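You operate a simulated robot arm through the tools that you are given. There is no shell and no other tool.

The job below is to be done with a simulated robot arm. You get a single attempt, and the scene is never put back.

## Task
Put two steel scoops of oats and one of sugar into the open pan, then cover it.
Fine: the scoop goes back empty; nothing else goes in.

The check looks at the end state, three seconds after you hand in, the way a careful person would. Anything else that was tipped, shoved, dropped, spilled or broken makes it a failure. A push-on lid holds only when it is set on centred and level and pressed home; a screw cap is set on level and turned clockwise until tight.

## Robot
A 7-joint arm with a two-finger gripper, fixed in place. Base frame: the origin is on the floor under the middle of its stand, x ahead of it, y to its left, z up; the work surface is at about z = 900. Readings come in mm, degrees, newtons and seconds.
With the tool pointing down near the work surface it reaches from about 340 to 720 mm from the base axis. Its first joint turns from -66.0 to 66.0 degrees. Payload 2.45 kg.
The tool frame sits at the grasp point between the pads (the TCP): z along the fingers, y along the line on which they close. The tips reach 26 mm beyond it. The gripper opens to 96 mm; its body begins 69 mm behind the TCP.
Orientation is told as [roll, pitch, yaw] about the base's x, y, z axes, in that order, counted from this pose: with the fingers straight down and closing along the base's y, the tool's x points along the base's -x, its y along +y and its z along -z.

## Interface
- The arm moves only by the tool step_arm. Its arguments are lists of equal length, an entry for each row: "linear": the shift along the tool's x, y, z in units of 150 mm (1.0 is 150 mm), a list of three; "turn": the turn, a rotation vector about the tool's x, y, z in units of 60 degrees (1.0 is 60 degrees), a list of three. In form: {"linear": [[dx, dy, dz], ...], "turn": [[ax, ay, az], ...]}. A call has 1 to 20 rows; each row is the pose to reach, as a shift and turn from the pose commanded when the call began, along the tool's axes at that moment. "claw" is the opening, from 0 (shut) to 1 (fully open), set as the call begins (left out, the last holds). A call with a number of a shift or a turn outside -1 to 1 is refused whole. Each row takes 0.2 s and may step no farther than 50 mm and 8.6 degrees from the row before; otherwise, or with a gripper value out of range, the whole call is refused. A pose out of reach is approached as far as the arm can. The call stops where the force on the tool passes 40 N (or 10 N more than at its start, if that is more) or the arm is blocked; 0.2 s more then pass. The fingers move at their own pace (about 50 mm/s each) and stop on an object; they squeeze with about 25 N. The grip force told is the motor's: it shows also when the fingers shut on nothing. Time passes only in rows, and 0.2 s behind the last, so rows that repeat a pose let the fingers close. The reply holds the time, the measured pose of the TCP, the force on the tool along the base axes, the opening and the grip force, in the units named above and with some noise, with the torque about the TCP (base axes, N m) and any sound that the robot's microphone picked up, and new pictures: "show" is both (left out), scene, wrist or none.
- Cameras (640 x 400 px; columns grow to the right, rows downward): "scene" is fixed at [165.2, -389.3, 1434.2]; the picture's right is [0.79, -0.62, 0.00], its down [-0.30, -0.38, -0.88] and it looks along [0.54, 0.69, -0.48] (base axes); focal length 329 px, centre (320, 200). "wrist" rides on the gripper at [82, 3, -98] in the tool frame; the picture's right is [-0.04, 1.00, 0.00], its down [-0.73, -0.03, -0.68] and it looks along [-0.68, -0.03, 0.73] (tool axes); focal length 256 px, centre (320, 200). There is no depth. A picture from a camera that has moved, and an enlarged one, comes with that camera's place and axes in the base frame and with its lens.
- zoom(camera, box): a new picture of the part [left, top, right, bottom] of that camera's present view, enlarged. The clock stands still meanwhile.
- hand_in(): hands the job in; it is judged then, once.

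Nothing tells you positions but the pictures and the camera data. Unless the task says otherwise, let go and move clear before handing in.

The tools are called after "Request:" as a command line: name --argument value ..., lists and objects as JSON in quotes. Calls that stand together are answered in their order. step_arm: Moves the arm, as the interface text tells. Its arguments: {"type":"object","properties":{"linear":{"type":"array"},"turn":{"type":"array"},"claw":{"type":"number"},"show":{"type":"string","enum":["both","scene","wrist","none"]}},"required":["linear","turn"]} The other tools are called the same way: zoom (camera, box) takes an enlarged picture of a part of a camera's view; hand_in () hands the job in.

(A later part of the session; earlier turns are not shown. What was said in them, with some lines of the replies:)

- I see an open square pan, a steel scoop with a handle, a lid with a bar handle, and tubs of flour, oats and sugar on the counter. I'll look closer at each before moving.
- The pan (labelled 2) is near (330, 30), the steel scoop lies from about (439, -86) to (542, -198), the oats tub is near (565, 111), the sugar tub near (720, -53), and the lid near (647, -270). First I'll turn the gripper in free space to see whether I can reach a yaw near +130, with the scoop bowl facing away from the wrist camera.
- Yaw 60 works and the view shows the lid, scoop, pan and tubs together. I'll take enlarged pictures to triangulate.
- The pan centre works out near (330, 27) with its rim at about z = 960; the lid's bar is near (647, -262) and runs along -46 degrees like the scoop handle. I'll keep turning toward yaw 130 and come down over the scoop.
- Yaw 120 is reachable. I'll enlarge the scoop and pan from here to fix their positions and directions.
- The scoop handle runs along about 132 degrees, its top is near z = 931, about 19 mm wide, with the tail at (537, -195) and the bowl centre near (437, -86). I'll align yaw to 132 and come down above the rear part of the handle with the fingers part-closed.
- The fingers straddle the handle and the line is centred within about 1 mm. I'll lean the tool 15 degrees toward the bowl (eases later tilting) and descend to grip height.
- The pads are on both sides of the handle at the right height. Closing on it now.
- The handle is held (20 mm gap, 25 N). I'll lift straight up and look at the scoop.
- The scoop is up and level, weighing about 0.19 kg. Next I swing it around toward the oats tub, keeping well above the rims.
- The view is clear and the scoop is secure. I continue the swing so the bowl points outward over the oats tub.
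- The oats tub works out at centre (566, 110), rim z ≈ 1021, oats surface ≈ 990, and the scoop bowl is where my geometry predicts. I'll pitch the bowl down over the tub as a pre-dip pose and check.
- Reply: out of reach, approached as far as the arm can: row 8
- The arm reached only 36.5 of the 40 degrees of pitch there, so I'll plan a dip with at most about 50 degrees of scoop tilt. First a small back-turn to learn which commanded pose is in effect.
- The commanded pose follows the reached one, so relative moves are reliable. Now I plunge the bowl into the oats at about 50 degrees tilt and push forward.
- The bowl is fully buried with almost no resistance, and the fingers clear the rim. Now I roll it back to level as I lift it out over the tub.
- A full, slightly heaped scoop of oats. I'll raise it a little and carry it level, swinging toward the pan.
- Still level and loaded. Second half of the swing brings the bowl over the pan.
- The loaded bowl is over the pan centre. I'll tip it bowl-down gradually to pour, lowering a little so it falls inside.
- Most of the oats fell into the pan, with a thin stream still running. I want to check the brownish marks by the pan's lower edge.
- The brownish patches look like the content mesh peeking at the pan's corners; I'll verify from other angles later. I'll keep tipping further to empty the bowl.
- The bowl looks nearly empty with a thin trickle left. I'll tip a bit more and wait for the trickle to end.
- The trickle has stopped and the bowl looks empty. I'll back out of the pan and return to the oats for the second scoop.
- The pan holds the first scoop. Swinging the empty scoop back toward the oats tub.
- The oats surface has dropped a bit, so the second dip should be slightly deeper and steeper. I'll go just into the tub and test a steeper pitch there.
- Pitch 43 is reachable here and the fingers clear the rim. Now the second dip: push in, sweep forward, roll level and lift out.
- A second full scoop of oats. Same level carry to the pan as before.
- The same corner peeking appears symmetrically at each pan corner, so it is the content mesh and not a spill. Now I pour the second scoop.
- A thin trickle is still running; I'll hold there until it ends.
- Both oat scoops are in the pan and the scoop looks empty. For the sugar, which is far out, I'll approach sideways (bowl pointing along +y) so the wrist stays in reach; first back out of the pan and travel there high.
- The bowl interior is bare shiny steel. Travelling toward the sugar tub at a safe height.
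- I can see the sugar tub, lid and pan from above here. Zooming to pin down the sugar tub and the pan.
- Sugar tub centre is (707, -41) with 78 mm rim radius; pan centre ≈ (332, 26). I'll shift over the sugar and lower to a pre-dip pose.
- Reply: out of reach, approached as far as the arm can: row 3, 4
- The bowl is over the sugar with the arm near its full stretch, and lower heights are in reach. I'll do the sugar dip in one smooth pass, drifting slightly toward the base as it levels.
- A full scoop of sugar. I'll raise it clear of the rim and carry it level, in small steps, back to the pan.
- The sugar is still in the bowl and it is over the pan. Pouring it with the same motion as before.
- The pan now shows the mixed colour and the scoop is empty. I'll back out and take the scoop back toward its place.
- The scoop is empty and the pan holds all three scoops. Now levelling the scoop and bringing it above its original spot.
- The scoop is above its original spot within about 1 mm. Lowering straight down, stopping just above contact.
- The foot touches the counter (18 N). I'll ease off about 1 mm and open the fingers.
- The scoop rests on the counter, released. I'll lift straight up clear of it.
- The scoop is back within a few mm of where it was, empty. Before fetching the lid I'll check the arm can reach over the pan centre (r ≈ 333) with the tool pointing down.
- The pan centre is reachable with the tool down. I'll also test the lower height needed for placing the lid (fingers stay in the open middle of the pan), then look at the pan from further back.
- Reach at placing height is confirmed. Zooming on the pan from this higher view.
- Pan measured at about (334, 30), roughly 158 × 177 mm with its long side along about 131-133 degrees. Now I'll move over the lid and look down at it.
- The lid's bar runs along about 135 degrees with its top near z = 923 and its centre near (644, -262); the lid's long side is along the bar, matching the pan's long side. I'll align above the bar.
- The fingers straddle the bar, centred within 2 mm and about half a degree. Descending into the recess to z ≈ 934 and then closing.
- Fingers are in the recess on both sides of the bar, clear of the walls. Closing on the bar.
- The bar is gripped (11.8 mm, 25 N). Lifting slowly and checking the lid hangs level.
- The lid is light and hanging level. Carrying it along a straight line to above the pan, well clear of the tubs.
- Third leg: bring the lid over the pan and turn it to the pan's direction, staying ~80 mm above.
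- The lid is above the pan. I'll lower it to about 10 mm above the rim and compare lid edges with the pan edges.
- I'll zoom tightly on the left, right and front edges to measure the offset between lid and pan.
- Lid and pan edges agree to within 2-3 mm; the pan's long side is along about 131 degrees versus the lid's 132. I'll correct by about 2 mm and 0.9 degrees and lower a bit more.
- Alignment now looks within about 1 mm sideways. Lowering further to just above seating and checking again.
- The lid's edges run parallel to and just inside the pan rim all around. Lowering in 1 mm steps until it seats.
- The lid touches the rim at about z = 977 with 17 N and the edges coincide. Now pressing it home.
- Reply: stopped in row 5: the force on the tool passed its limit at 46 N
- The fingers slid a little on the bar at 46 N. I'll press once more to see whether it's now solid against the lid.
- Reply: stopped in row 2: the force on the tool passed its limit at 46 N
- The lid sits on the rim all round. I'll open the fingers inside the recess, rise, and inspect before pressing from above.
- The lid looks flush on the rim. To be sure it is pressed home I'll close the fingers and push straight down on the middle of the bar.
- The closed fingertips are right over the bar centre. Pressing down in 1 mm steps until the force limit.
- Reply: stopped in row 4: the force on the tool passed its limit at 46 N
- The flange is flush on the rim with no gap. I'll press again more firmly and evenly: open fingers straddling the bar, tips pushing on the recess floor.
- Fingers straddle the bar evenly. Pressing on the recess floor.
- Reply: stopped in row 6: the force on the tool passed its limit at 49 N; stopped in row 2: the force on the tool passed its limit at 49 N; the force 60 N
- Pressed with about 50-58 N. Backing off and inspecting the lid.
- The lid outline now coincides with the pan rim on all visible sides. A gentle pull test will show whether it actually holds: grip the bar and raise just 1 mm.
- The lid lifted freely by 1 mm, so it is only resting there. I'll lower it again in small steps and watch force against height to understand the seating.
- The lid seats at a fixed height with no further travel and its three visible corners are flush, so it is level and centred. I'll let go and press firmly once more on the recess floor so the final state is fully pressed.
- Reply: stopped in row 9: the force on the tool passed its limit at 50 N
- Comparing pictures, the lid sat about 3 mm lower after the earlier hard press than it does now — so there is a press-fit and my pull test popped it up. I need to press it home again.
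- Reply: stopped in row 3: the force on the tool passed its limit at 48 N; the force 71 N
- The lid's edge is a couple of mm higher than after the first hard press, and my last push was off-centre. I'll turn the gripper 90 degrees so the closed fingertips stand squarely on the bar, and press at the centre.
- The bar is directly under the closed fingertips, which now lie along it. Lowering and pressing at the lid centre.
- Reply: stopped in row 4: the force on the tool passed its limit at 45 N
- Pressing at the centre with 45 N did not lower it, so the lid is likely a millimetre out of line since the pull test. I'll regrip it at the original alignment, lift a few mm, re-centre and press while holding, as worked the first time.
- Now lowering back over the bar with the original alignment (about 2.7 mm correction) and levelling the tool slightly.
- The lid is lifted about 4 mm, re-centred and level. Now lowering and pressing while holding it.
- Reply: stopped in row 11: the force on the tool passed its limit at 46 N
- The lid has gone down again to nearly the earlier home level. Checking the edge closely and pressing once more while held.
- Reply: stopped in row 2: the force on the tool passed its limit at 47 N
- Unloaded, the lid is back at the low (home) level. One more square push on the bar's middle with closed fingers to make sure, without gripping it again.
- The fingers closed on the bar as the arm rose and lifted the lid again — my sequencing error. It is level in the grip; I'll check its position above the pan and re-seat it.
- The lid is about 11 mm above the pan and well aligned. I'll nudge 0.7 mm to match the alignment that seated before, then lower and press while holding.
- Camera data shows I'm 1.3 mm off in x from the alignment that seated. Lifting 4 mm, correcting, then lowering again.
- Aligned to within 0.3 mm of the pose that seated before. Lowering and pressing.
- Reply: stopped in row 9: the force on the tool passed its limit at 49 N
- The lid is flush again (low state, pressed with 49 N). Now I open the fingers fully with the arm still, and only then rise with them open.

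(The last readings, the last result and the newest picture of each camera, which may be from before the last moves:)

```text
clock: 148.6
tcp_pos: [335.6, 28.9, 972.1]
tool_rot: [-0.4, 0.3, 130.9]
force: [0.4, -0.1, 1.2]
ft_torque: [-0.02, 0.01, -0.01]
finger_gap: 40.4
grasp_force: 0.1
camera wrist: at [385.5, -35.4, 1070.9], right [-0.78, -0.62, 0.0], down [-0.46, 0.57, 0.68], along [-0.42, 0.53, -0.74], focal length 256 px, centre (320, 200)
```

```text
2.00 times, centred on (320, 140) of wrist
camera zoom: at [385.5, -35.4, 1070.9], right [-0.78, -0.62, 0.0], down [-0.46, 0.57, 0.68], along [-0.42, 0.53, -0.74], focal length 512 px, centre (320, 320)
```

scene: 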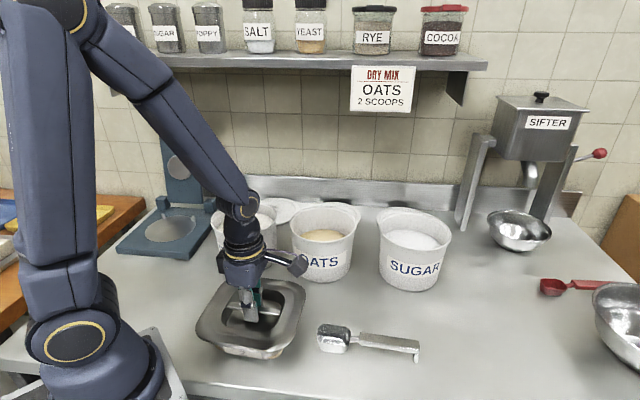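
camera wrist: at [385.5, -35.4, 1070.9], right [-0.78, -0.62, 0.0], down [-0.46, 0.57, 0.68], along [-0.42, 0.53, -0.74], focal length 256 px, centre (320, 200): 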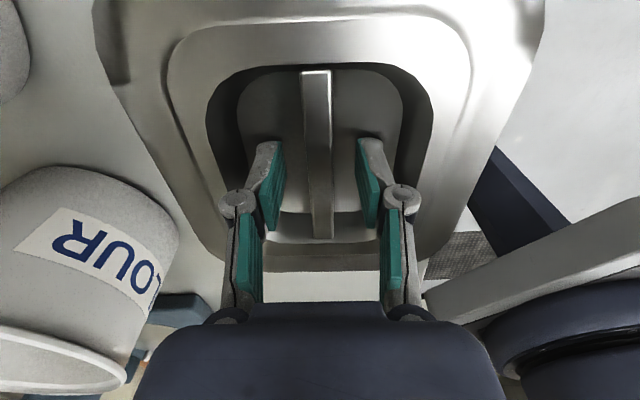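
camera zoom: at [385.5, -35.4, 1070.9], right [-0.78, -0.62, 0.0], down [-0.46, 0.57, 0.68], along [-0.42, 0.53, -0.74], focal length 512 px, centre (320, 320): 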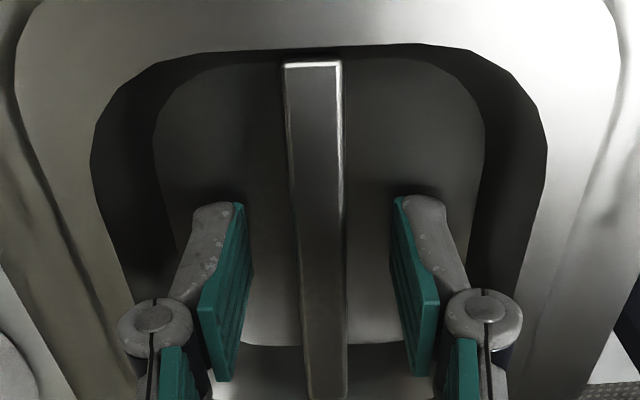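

The lid stays flush after release. Rising straight up with the fingers open.

Request:
step_arm --linear '[[0, 0, -0.03], [0, 0, -0.1], [0, 0, -0.2], [0, 0, -0.35], [0, 0, -0.5], [0, 0, -0.65], [0, 0, -0.8]]' --turn '[[0, 0, 0], [0, 0, 0], [0, 0, 0], [0, 0, 0], [0, 0, 0], [0, 0, 0], [0, 0, 0]]' --claw 0.42 --show "both"

Request:
zoom --camera "scene" --box '[180, 260, 320, 370]'

Request:
zoom --camera "scene" --box '[225, 325, 275, 365]'

Request:
zoom --camera "scene" --box '[185, 300, 235, 350]'

Request:
zoom --camera "scene" --box '[265, 290, 315, 340]'

```text
clock: 150.2
tcp_pos: [336.3, 28.5, 1092.9]
tool_rot: [-0.2, 0.1, 130.9]
force: [-0.5, -0.2, 0.2]
ft_torque: [0.01, -0.01, 0.0]
finger_gap: 40.2
grasp_force: 0.0
camera wrist: at [385.2, -35.8, 1191.4], right [-0.78, -0.62, 0.0], down [-0.46, 0.57, 0.68], along [-0.42, 0.53, -0.74], focal length 256 px, centre (320, 200)
```

scene: 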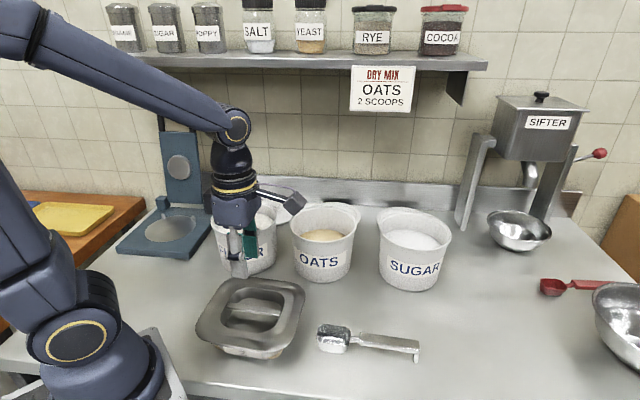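
wrist: 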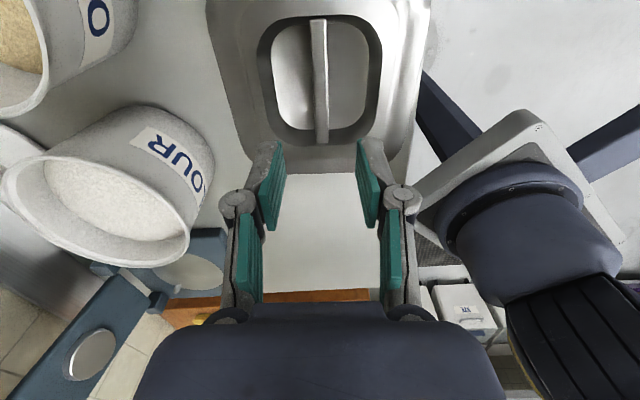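

```text
3.64 times, centred on (250, 315) of scene
camera zoom: at [165.2, -389.3, 1434.2], right [0.79, -0.62, 0.0], down [-0.3, -0.38, -0.88], along [0.54, 0.69, -0.48], focal length 1197 px, centre (574, -218)
```

zoom: 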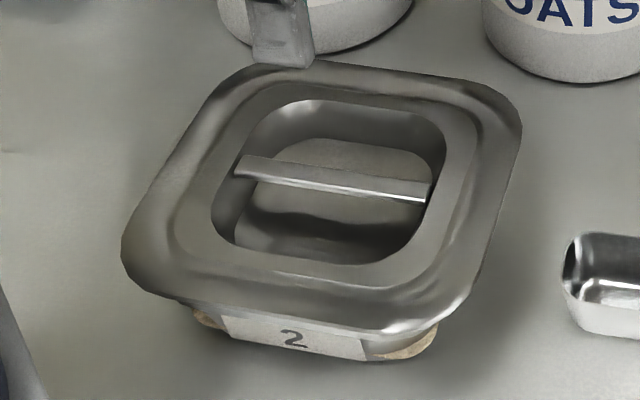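

```text
10.00 times, centred on (250, 345) of scene
camera zoom: at [165.2, -389.3, 1434.2], right [0.79, -0.62, 0.0], down [-0.3, -0.38, -0.88], along [0.54, 0.69, -0.48], focal length 3292 px, centre (1020, -1250)
```

zoom: 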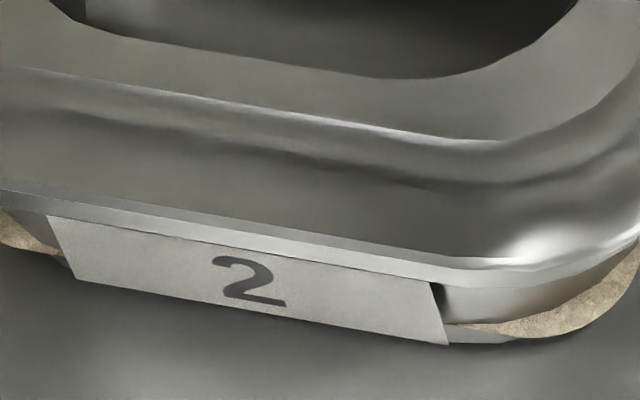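

```text
8.00 times, centred on (210, 325) of scene
camera zoom: at [165.2, -389.3, 1434.2], right [0.79, -0.62, 0.0], down [-0.3, -0.38, -0.88], along [0.54, 0.69, -0.48], focal length 2633 px, centre (1200, -800)
```

zoom: 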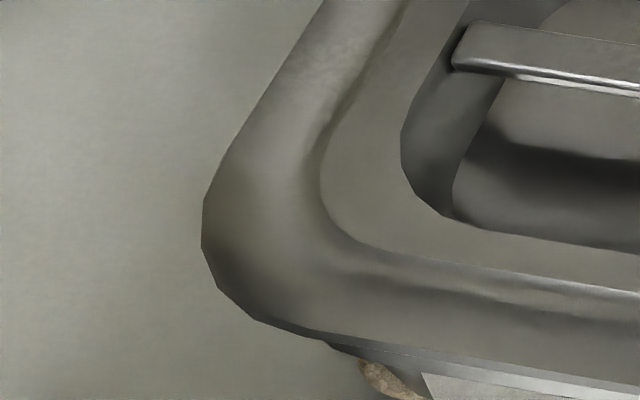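

```text
8.00 times, centred on (290, 315) of scene
camera zoom: at [165.2, -389.3, 1434.2], right [0.79, -0.62, 0.0], down [-0.3, -0.38, -0.88], along [0.54, 0.69, -0.48], focal length 2633 px, centre (560, -720)
```

zoom: 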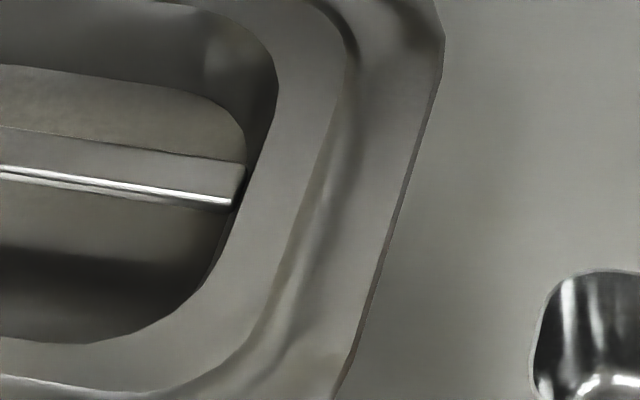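

The lid is seated flush, level and centred. I'll move the arm clear and look over the whole counter for spills or anything disturbed.

Request:
step_arm --linear '[[0, 0, -0.15], [0, 0, -0.35], [0.15, 0, -0.55], [0.35, 0, -0.75], [0.55, 0, -0.9], [0.7, 0, -1.0]]' --turn '[[0, 0, 0], [0, 0, 0], [0, 0, 0], [0, 0, 0], [0, 0, 0], [0, 0, 0]]' --claw 0.42 --show "both"

Request:
zoom --camera "wrist" --box '[220, 0, 420, 140]'

Request:
zoom --camera "scene" --box '[180, 180, 480, 380]'

Request:
zoom --camera "scene" --box '[300, 290, 460, 390]'

Request:
zoom --camera "scene" --box '[340, 200, 560, 330]'

```text
clock: 151.6
tcp_pos: [404.6, -50.9, 1242.4]
tool_rot: [-0.2, 0.1, 131.0]
force: [0.3, -0.5, -0.4]
ft_torque: [-0.01, 0.0, 0.0]
finger_gap: 40.1
grasp_force: 0.1
camera wrist: at [454.0, -115.2, 1340.4], right [-0.78, -0.63, 0.0], down [-0.46, 0.57, 0.68], along [-0.42, 0.53, -0.74], focal length 256 px, centre (320, 200)
```

scene: 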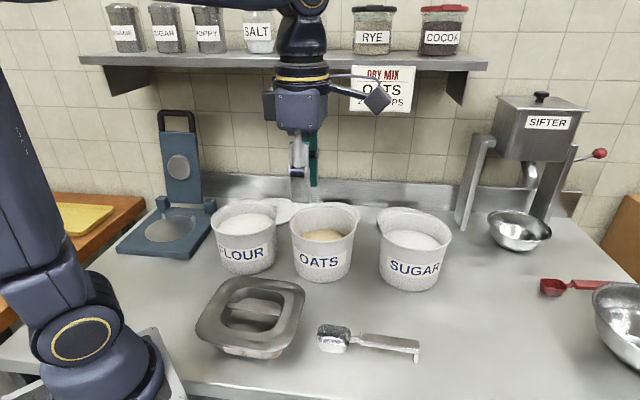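
wrist: 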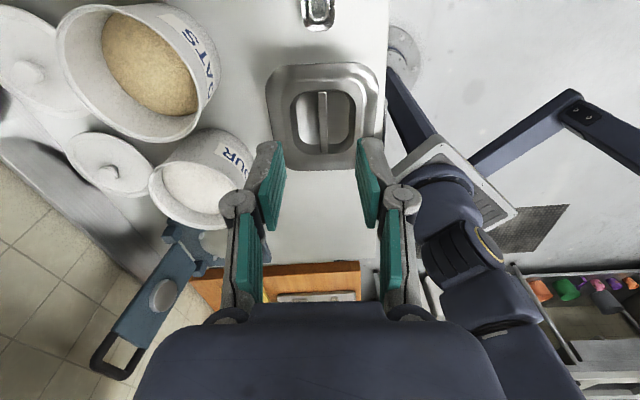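

```text
2.86 times, centred on (320, 70) of wrist
camera zoom: at [454.0, -115.2, 1340.4], right [-0.78, -0.63, 0.0], down [-0.46, 0.57, 0.68], along [-0.42, 0.53, -0.74], focal length 731 px, centre (320, 571)
```

zoom: 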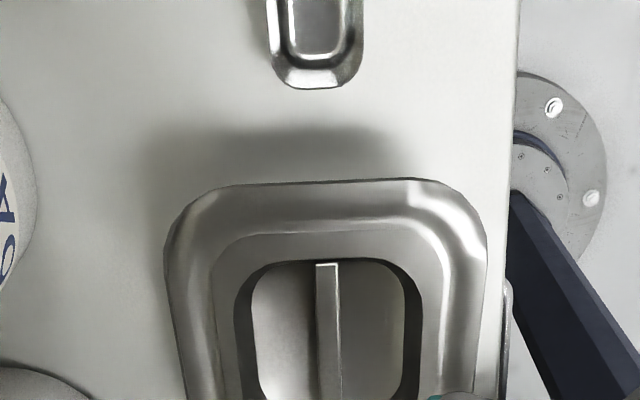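

```text
2.00 times, centred on (330, 280) of scene
camera zoom: at [165.2, -389.3, 1434.2], right [0.79, -0.62, 0.0], down [-0.3, -0.38, -0.88], along [0.54, 0.69, -0.48], focal length 658 px, centre (300, 40)
```

zoom: 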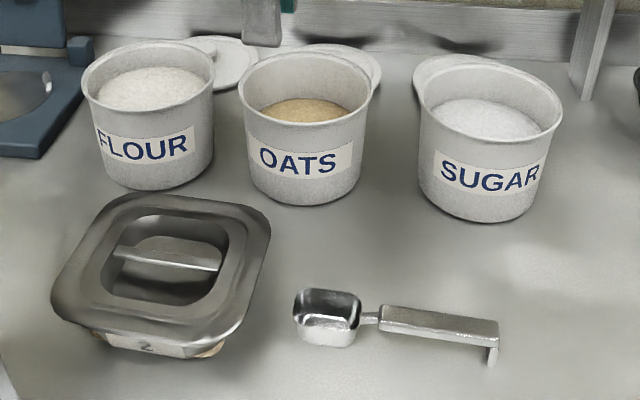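

```text
4.00 times, centred on (380, 340) of scene
camera zoom: at [165.2, -389.3, 1434.2], right [0.79, -0.62, 0.0], down [-0.3, -0.38, -0.88], along [0.54, 0.69, -0.48], focal length 1317 px, centre (80, -360)
```

zoom: 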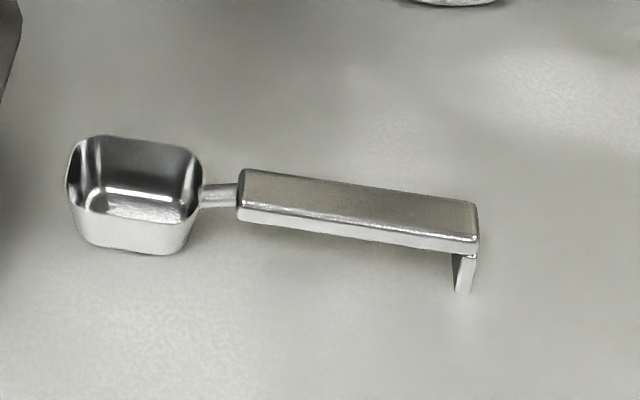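

```text
2.91 times, centred on (450, 265) of scene
camera zoom: at [165.2, -389.3, 1434.2], right [0.79, -0.62, 0.0], down [-0.3, -0.38, -0.88], along [0.54, 0.69, -0.48], focal length 958 px, centre (-58, 11)
```

zoom: 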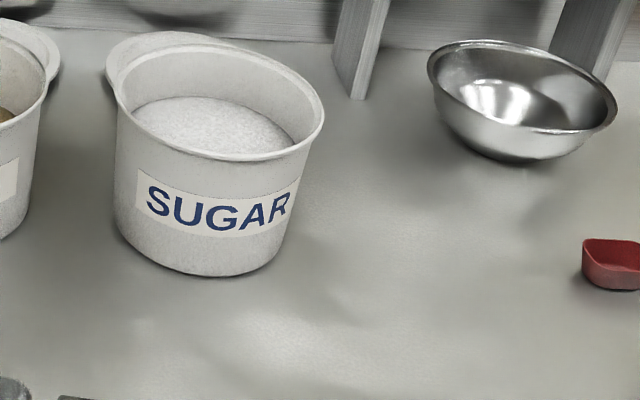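

Everything looks clean: scoop empty and in place, tubs and pan undisturbed. For certainty I'll do one last square push on the lid's bar, this time closing the fingers while still high above it.

Request:
step_arm --linear '[[-0.15, 0, 0.1], [-0.35, 0, 0.25], [-0.55, 0, 0.45], [-0.7, 0, 0.65], [-0.7, 0, 0.85], [-0.7, 0, 1.0]]' --turn '[[0, 0, 0], [0, 0, 0], [0, 0, 0], [0, 0, 0], [0, 0, 0], [0, 0, 0]]' --claw 0 --show "none"

Request:
step_arm --linear '[[0, 0, 0.15], [0, 0, 0.3], [0, 0, 0.45], [0, 0, 0.55], [0, 0, 0.6]]' --turn '[[0, 0, 0], [0, 0, 0], [0, 0, 0], [0, 0, 0], [0, 0, 0]]' --claw 0 --show "wrist"

Request:
zoom --camera "wrist" --box '[200, 20, 440, 220]'

```text
clock: 153.0
tcp_pos: [334.5, 28.5, 1093.2]
tool_rot: [-0.3, 0.2, 130.9]
force: [0.6, -0.4, 0.5]
ft_torque: [0.02, 0.01, -0.03]
finger_gap: 0.0
grasp_force: 24.6
```

```text
clock: 154.2
tcp_pos: [336.4, 27.8, 1002.9]
tool_rot: [-0.3, 0.3, 131.0]
force: [0.5, 0.3, -0.1]
ft_torque: [0.0, -0.04, 0.0]
finger_gap: 0.0
grasp_force: 25.0
camera wrist: at [386.0, -35.3, 1100.9], right [-0.78, -0.62, 0.0], down [-0.46, 0.57, 0.68], along [-0.42, 0.53, -0.74], focal length 256 px, centre (320, 200)
```

wrist: 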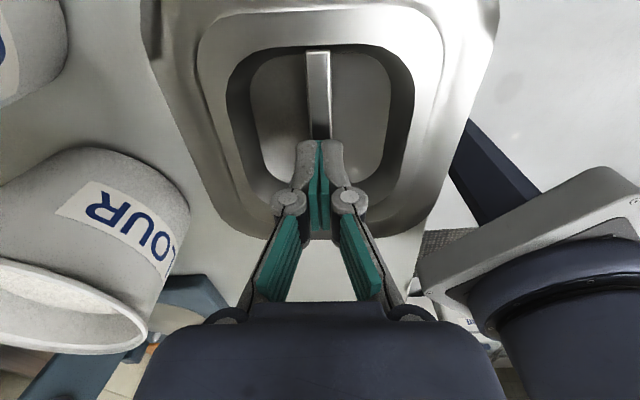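

```text
2.00 times, centred on (320, 120) of wrist
camera zoom: at [386.0, -35.3, 1100.9], right [-0.78, -0.62, 0.0], down [-0.46, 0.57, 0.68], along [-0.42, 0.53, -0.74], focal length 512 px, centre (320, 360)
```

zoom: 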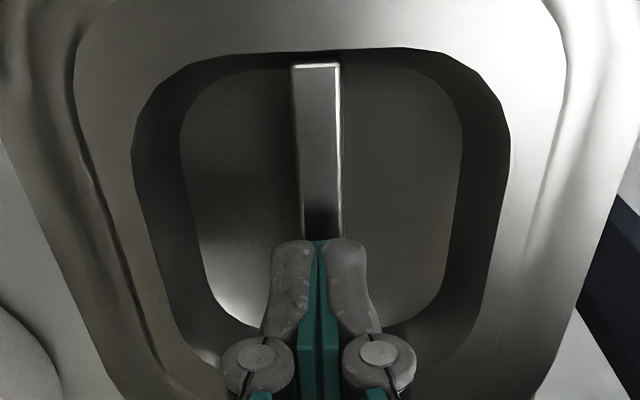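

The closed fingertips are centred over the bar. Pressing down gently in steps.

Request:
step_arm --linear '[[0, 0, 0.02], [0, 0, 0.04], [0, 0, 0.0533], [0, 0, 0.06], [0, 0, 0.0667], [0, 0, 0.0733], [0, 0, 0.08], [0, 0, 0.0867], [0, 0, 0.0933], [0, 0, 0.1], [0, 0, 0.1067]]' --turn '[[0, 0, 0], [0, 0, 0], [0, 0, 0], [0, 0, 0], [0, 0, 0], [0, 0, 0], [0, 0, 0], [0, 0, 0], [0, 0, 0], [0, 0, 0], [0, 0, 0]]' --claw 0 --show "none"

Request:
zoom --camera "scene" --box '[225, 325, 275, 365]'

Request:
zoom --camera "scene" --box '[180, 260, 320, 370]'

```text
clock: 155.6
tcp_pos: [336.0, 28.5, 993.0]
tool_rot: [-0.3, 0.2, 130.9]
force: [-5.4, -1.2, 17.6]
ft_torque: [0.0, 0.13, 0.0]
finger_gap: 6.0
grasp_force: 24.8
stopped in row 7: the force on the tool passed its limit at 46 N (the readings are from after the stop); the commanded pose is now the measured one
```

```text
10.00 times, centred on (250, 345) of scene
camera zoom: at [164.8, -389.4, 1434.2], right [0.79, -0.62, 0.0], down [-0.3, -0.38, -0.88], along [0.54, 0.69, -0.48], focal length 3292 px, centre (1020, -1250)
```

zoom: 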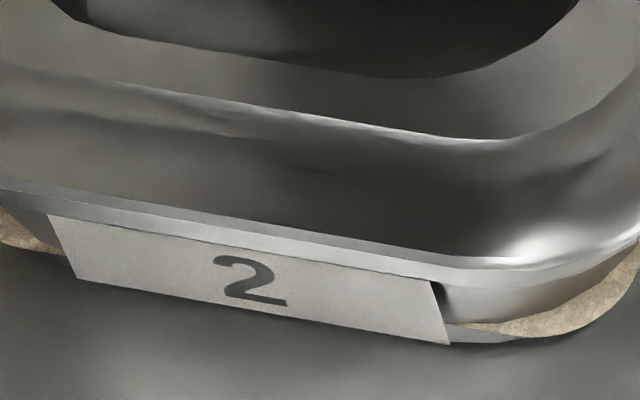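

```text
3.64 times, centred on (250, 315) of scene
camera zoom: at [164.8, -389.4, 1434.2], right [0.79, -0.62, 0.0], down [-0.3, -0.38, -0.88], along [0.54, 0.69, -0.48], focal length 1197 px, centre (574, -218)
```

zoom: 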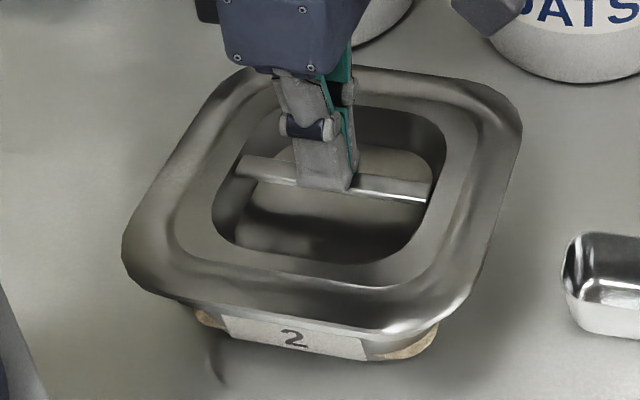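

The lid is flush under 46 N. Rising slowly and checking the lid stays put.

Request:
step_arm --linear '[[0, 0, -0.007], [0, 0, -0.014], [0, 0, -0.025], [0, 0, -0.05], [0, 0, -0.1], [0, 0, -0.2]]' --turn '[[0, 0, 0], [0, 0, 0], [0, 0, 0], [0, 0, 0], [0, 0, 0], [0, 0, 0]]' --claw 0 --show "scene"

Request:
zoom --camera "scene" --box '[225, 325, 275, 365]'

Request:
zoom --camera "scene" --box '[180, 260, 320, 370]'

```text
clock: 157.0
tcp_pos: [336.3, 27.7, 1022.2]
tool_rot: [-0.3, 0.2, 130.9]
force: [-1.2, 0.4, -0.1]
ft_torque: [-0.01, -0.04, -0.03]
finger_gap: 0.0
grasp_force: 24.9
```

scene: 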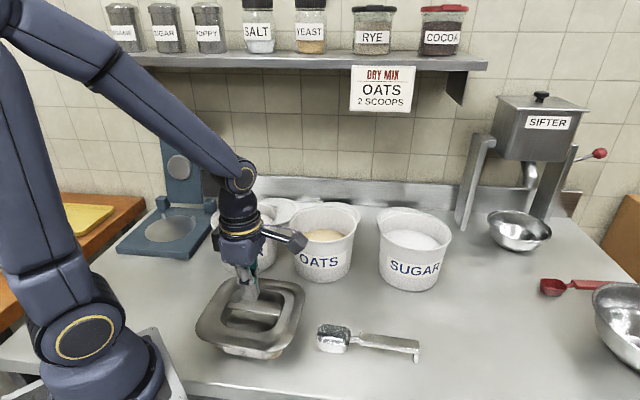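

```text
10.00 times, centred on (250, 345) of scene
camera zoom: at [165.2, -389.3, 1434.2], right [0.79, -0.62, 0.0], down [-0.3, -0.38, -0.88], along [0.54, 0.69, -0.48], focal length 3292 px, centre (1020, -1250)
```

zoom: 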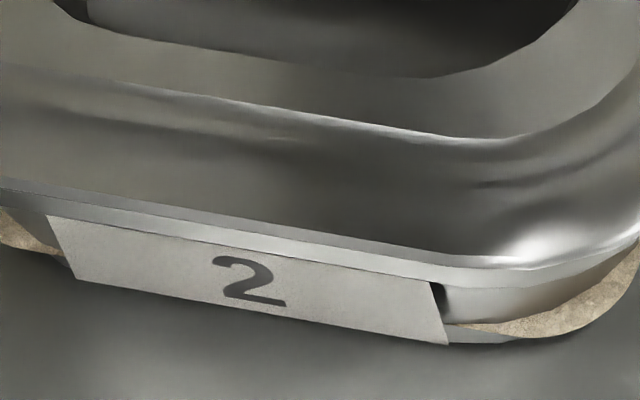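

```text
3.64 times, centred on (250, 315) of scene
camera zoom: at [165.2, -389.3, 1434.2], right [0.79, -0.62, 0.0], down [-0.3, -0.38, -0.88], along [0.54, 0.69, -0.48], focal length 1197 px, centre (574, -218)
```

zoom: 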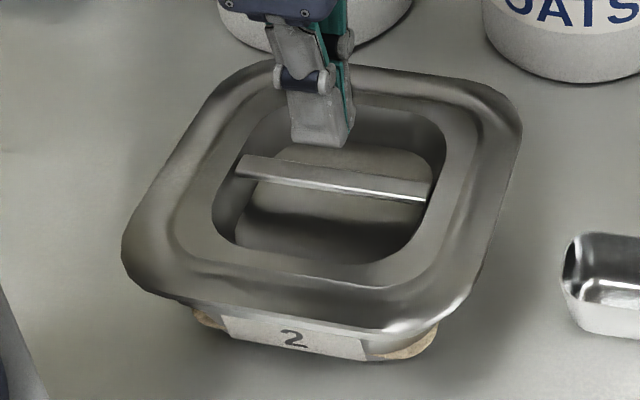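

The lid stayed flush and in place. Moving the arm clear and then handing in.

Request:
step_arm --linear '[[0, 0, -0.15], [0, 0, -0.35], [0, 0, -0.6], [0.15, 0, -0.8], [0.35, 0, -0.95], [0.55, 0, -1.0], [0.7, 0, -1.0]]' --turn '[[0, 0, 0], [0, 0, 0], [0, 0, 0], [0, 0, 0], [0, 0, 0], [0, 0, 0], [0, 0, 0]]' --claw 0.3 --show "both"

Request:
zoom --camera "scene" --box '[180, 180, 480, 380]'

Request:
zoom --camera "wrist" --box '[220, 20, 420, 180]'

```text
clock: 158.6
tcp_pos: [404.3, -51.3, 1173.5]
tool_rot: [-0.4, 0.2, 130.9]
force: [-0.5, -0.4, -0.5]
ft_torque: [0.03, 0.01, -0.01]
finger_gap: 28.6
grasp_force: 0.0
camera wrist: at [453.0, -115.5, 1271.1], right [-0.78, -0.62, -0.01], down [-0.46, 0.57, 0.68], along [-0.42, 0.53, -0.74], focal length 256 px, centre (320, 200)
```

scene: 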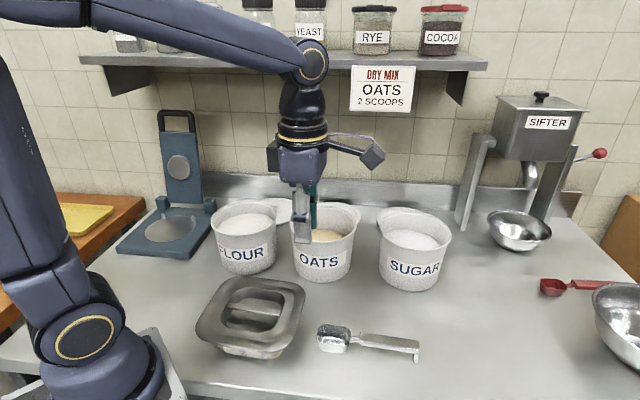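
wrist: 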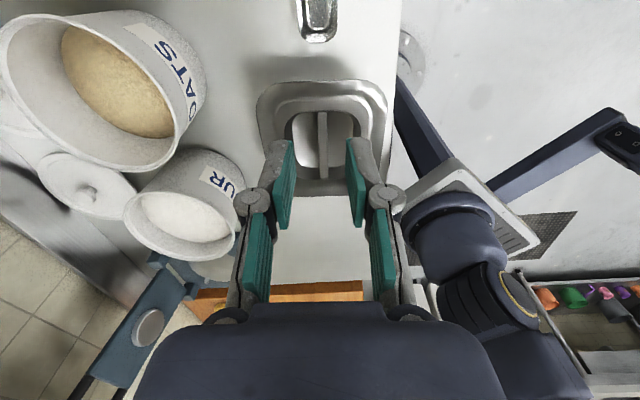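

```text
2.00 times, centred on (330, 280) of scene
camera zoom: at [165.2, -389.3, 1434.2], right [0.79, -0.62, 0.0], down [-0.3, -0.38, -0.88], along [0.54, 0.69, -0.48], focal length 658 px, centre (300, 40)
```

zoom: 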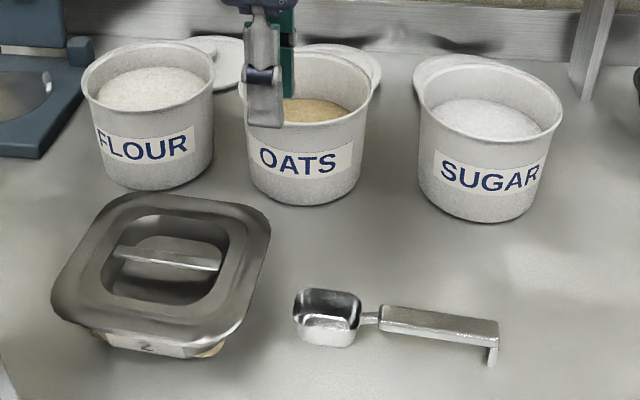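

```text
2.50 times, centred on (320, 100) of wrist
camera zoom: at [453.0, -115.5, 1271.1], right [-0.78, -0.62, -0.01], down [-0.46, 0.57, 0.68], along [-0.42, 0.53, -0.74], focal length 640 px, centre (320, 450)
```

zoom: 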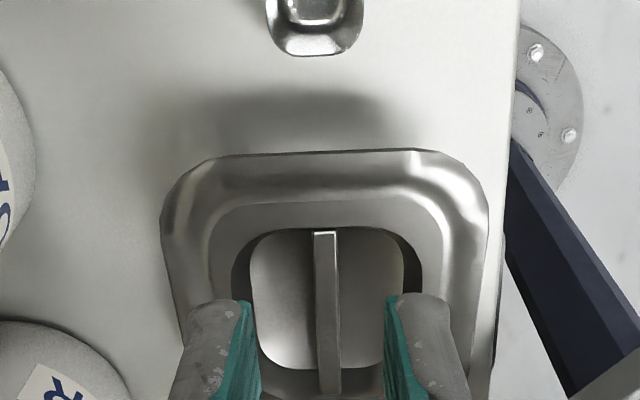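

The pan holds two scoops of oats and one of sugar and is covered by a level, centred, pressed-down lid. The empty scoop is back in its place, nothing looks spilled or disturbed, and the arm is clear, so I'm handing in.

Request:
hand_in

```text
The job is handed in.
```

The job is handed in. The pan has two steel scoops of oats and one of sugar in it, and the lid is on.

- **Lid:** it sits level, centred and flush on the rim, and the final presses reached 46–49 N. I'm not sure it holds on its own. In a pull test earlier it lifted freely by about 1 mm, and it came up again when I closed the gripper too early. I re-seated and pressed it after each lift. I never heard a click, and I did not repeat the pull test after the last press.
- **Scoop:** it is empty and back within a few millimetres of where it started.
- **Counter:** I saw no spills, and the tubs, the pan and everything else were where they began. The oat-coloured bits showing at the pan's lower corners changed colour with the mix. I took them for the picture drawing the contents through the pan wall, not spilled food.
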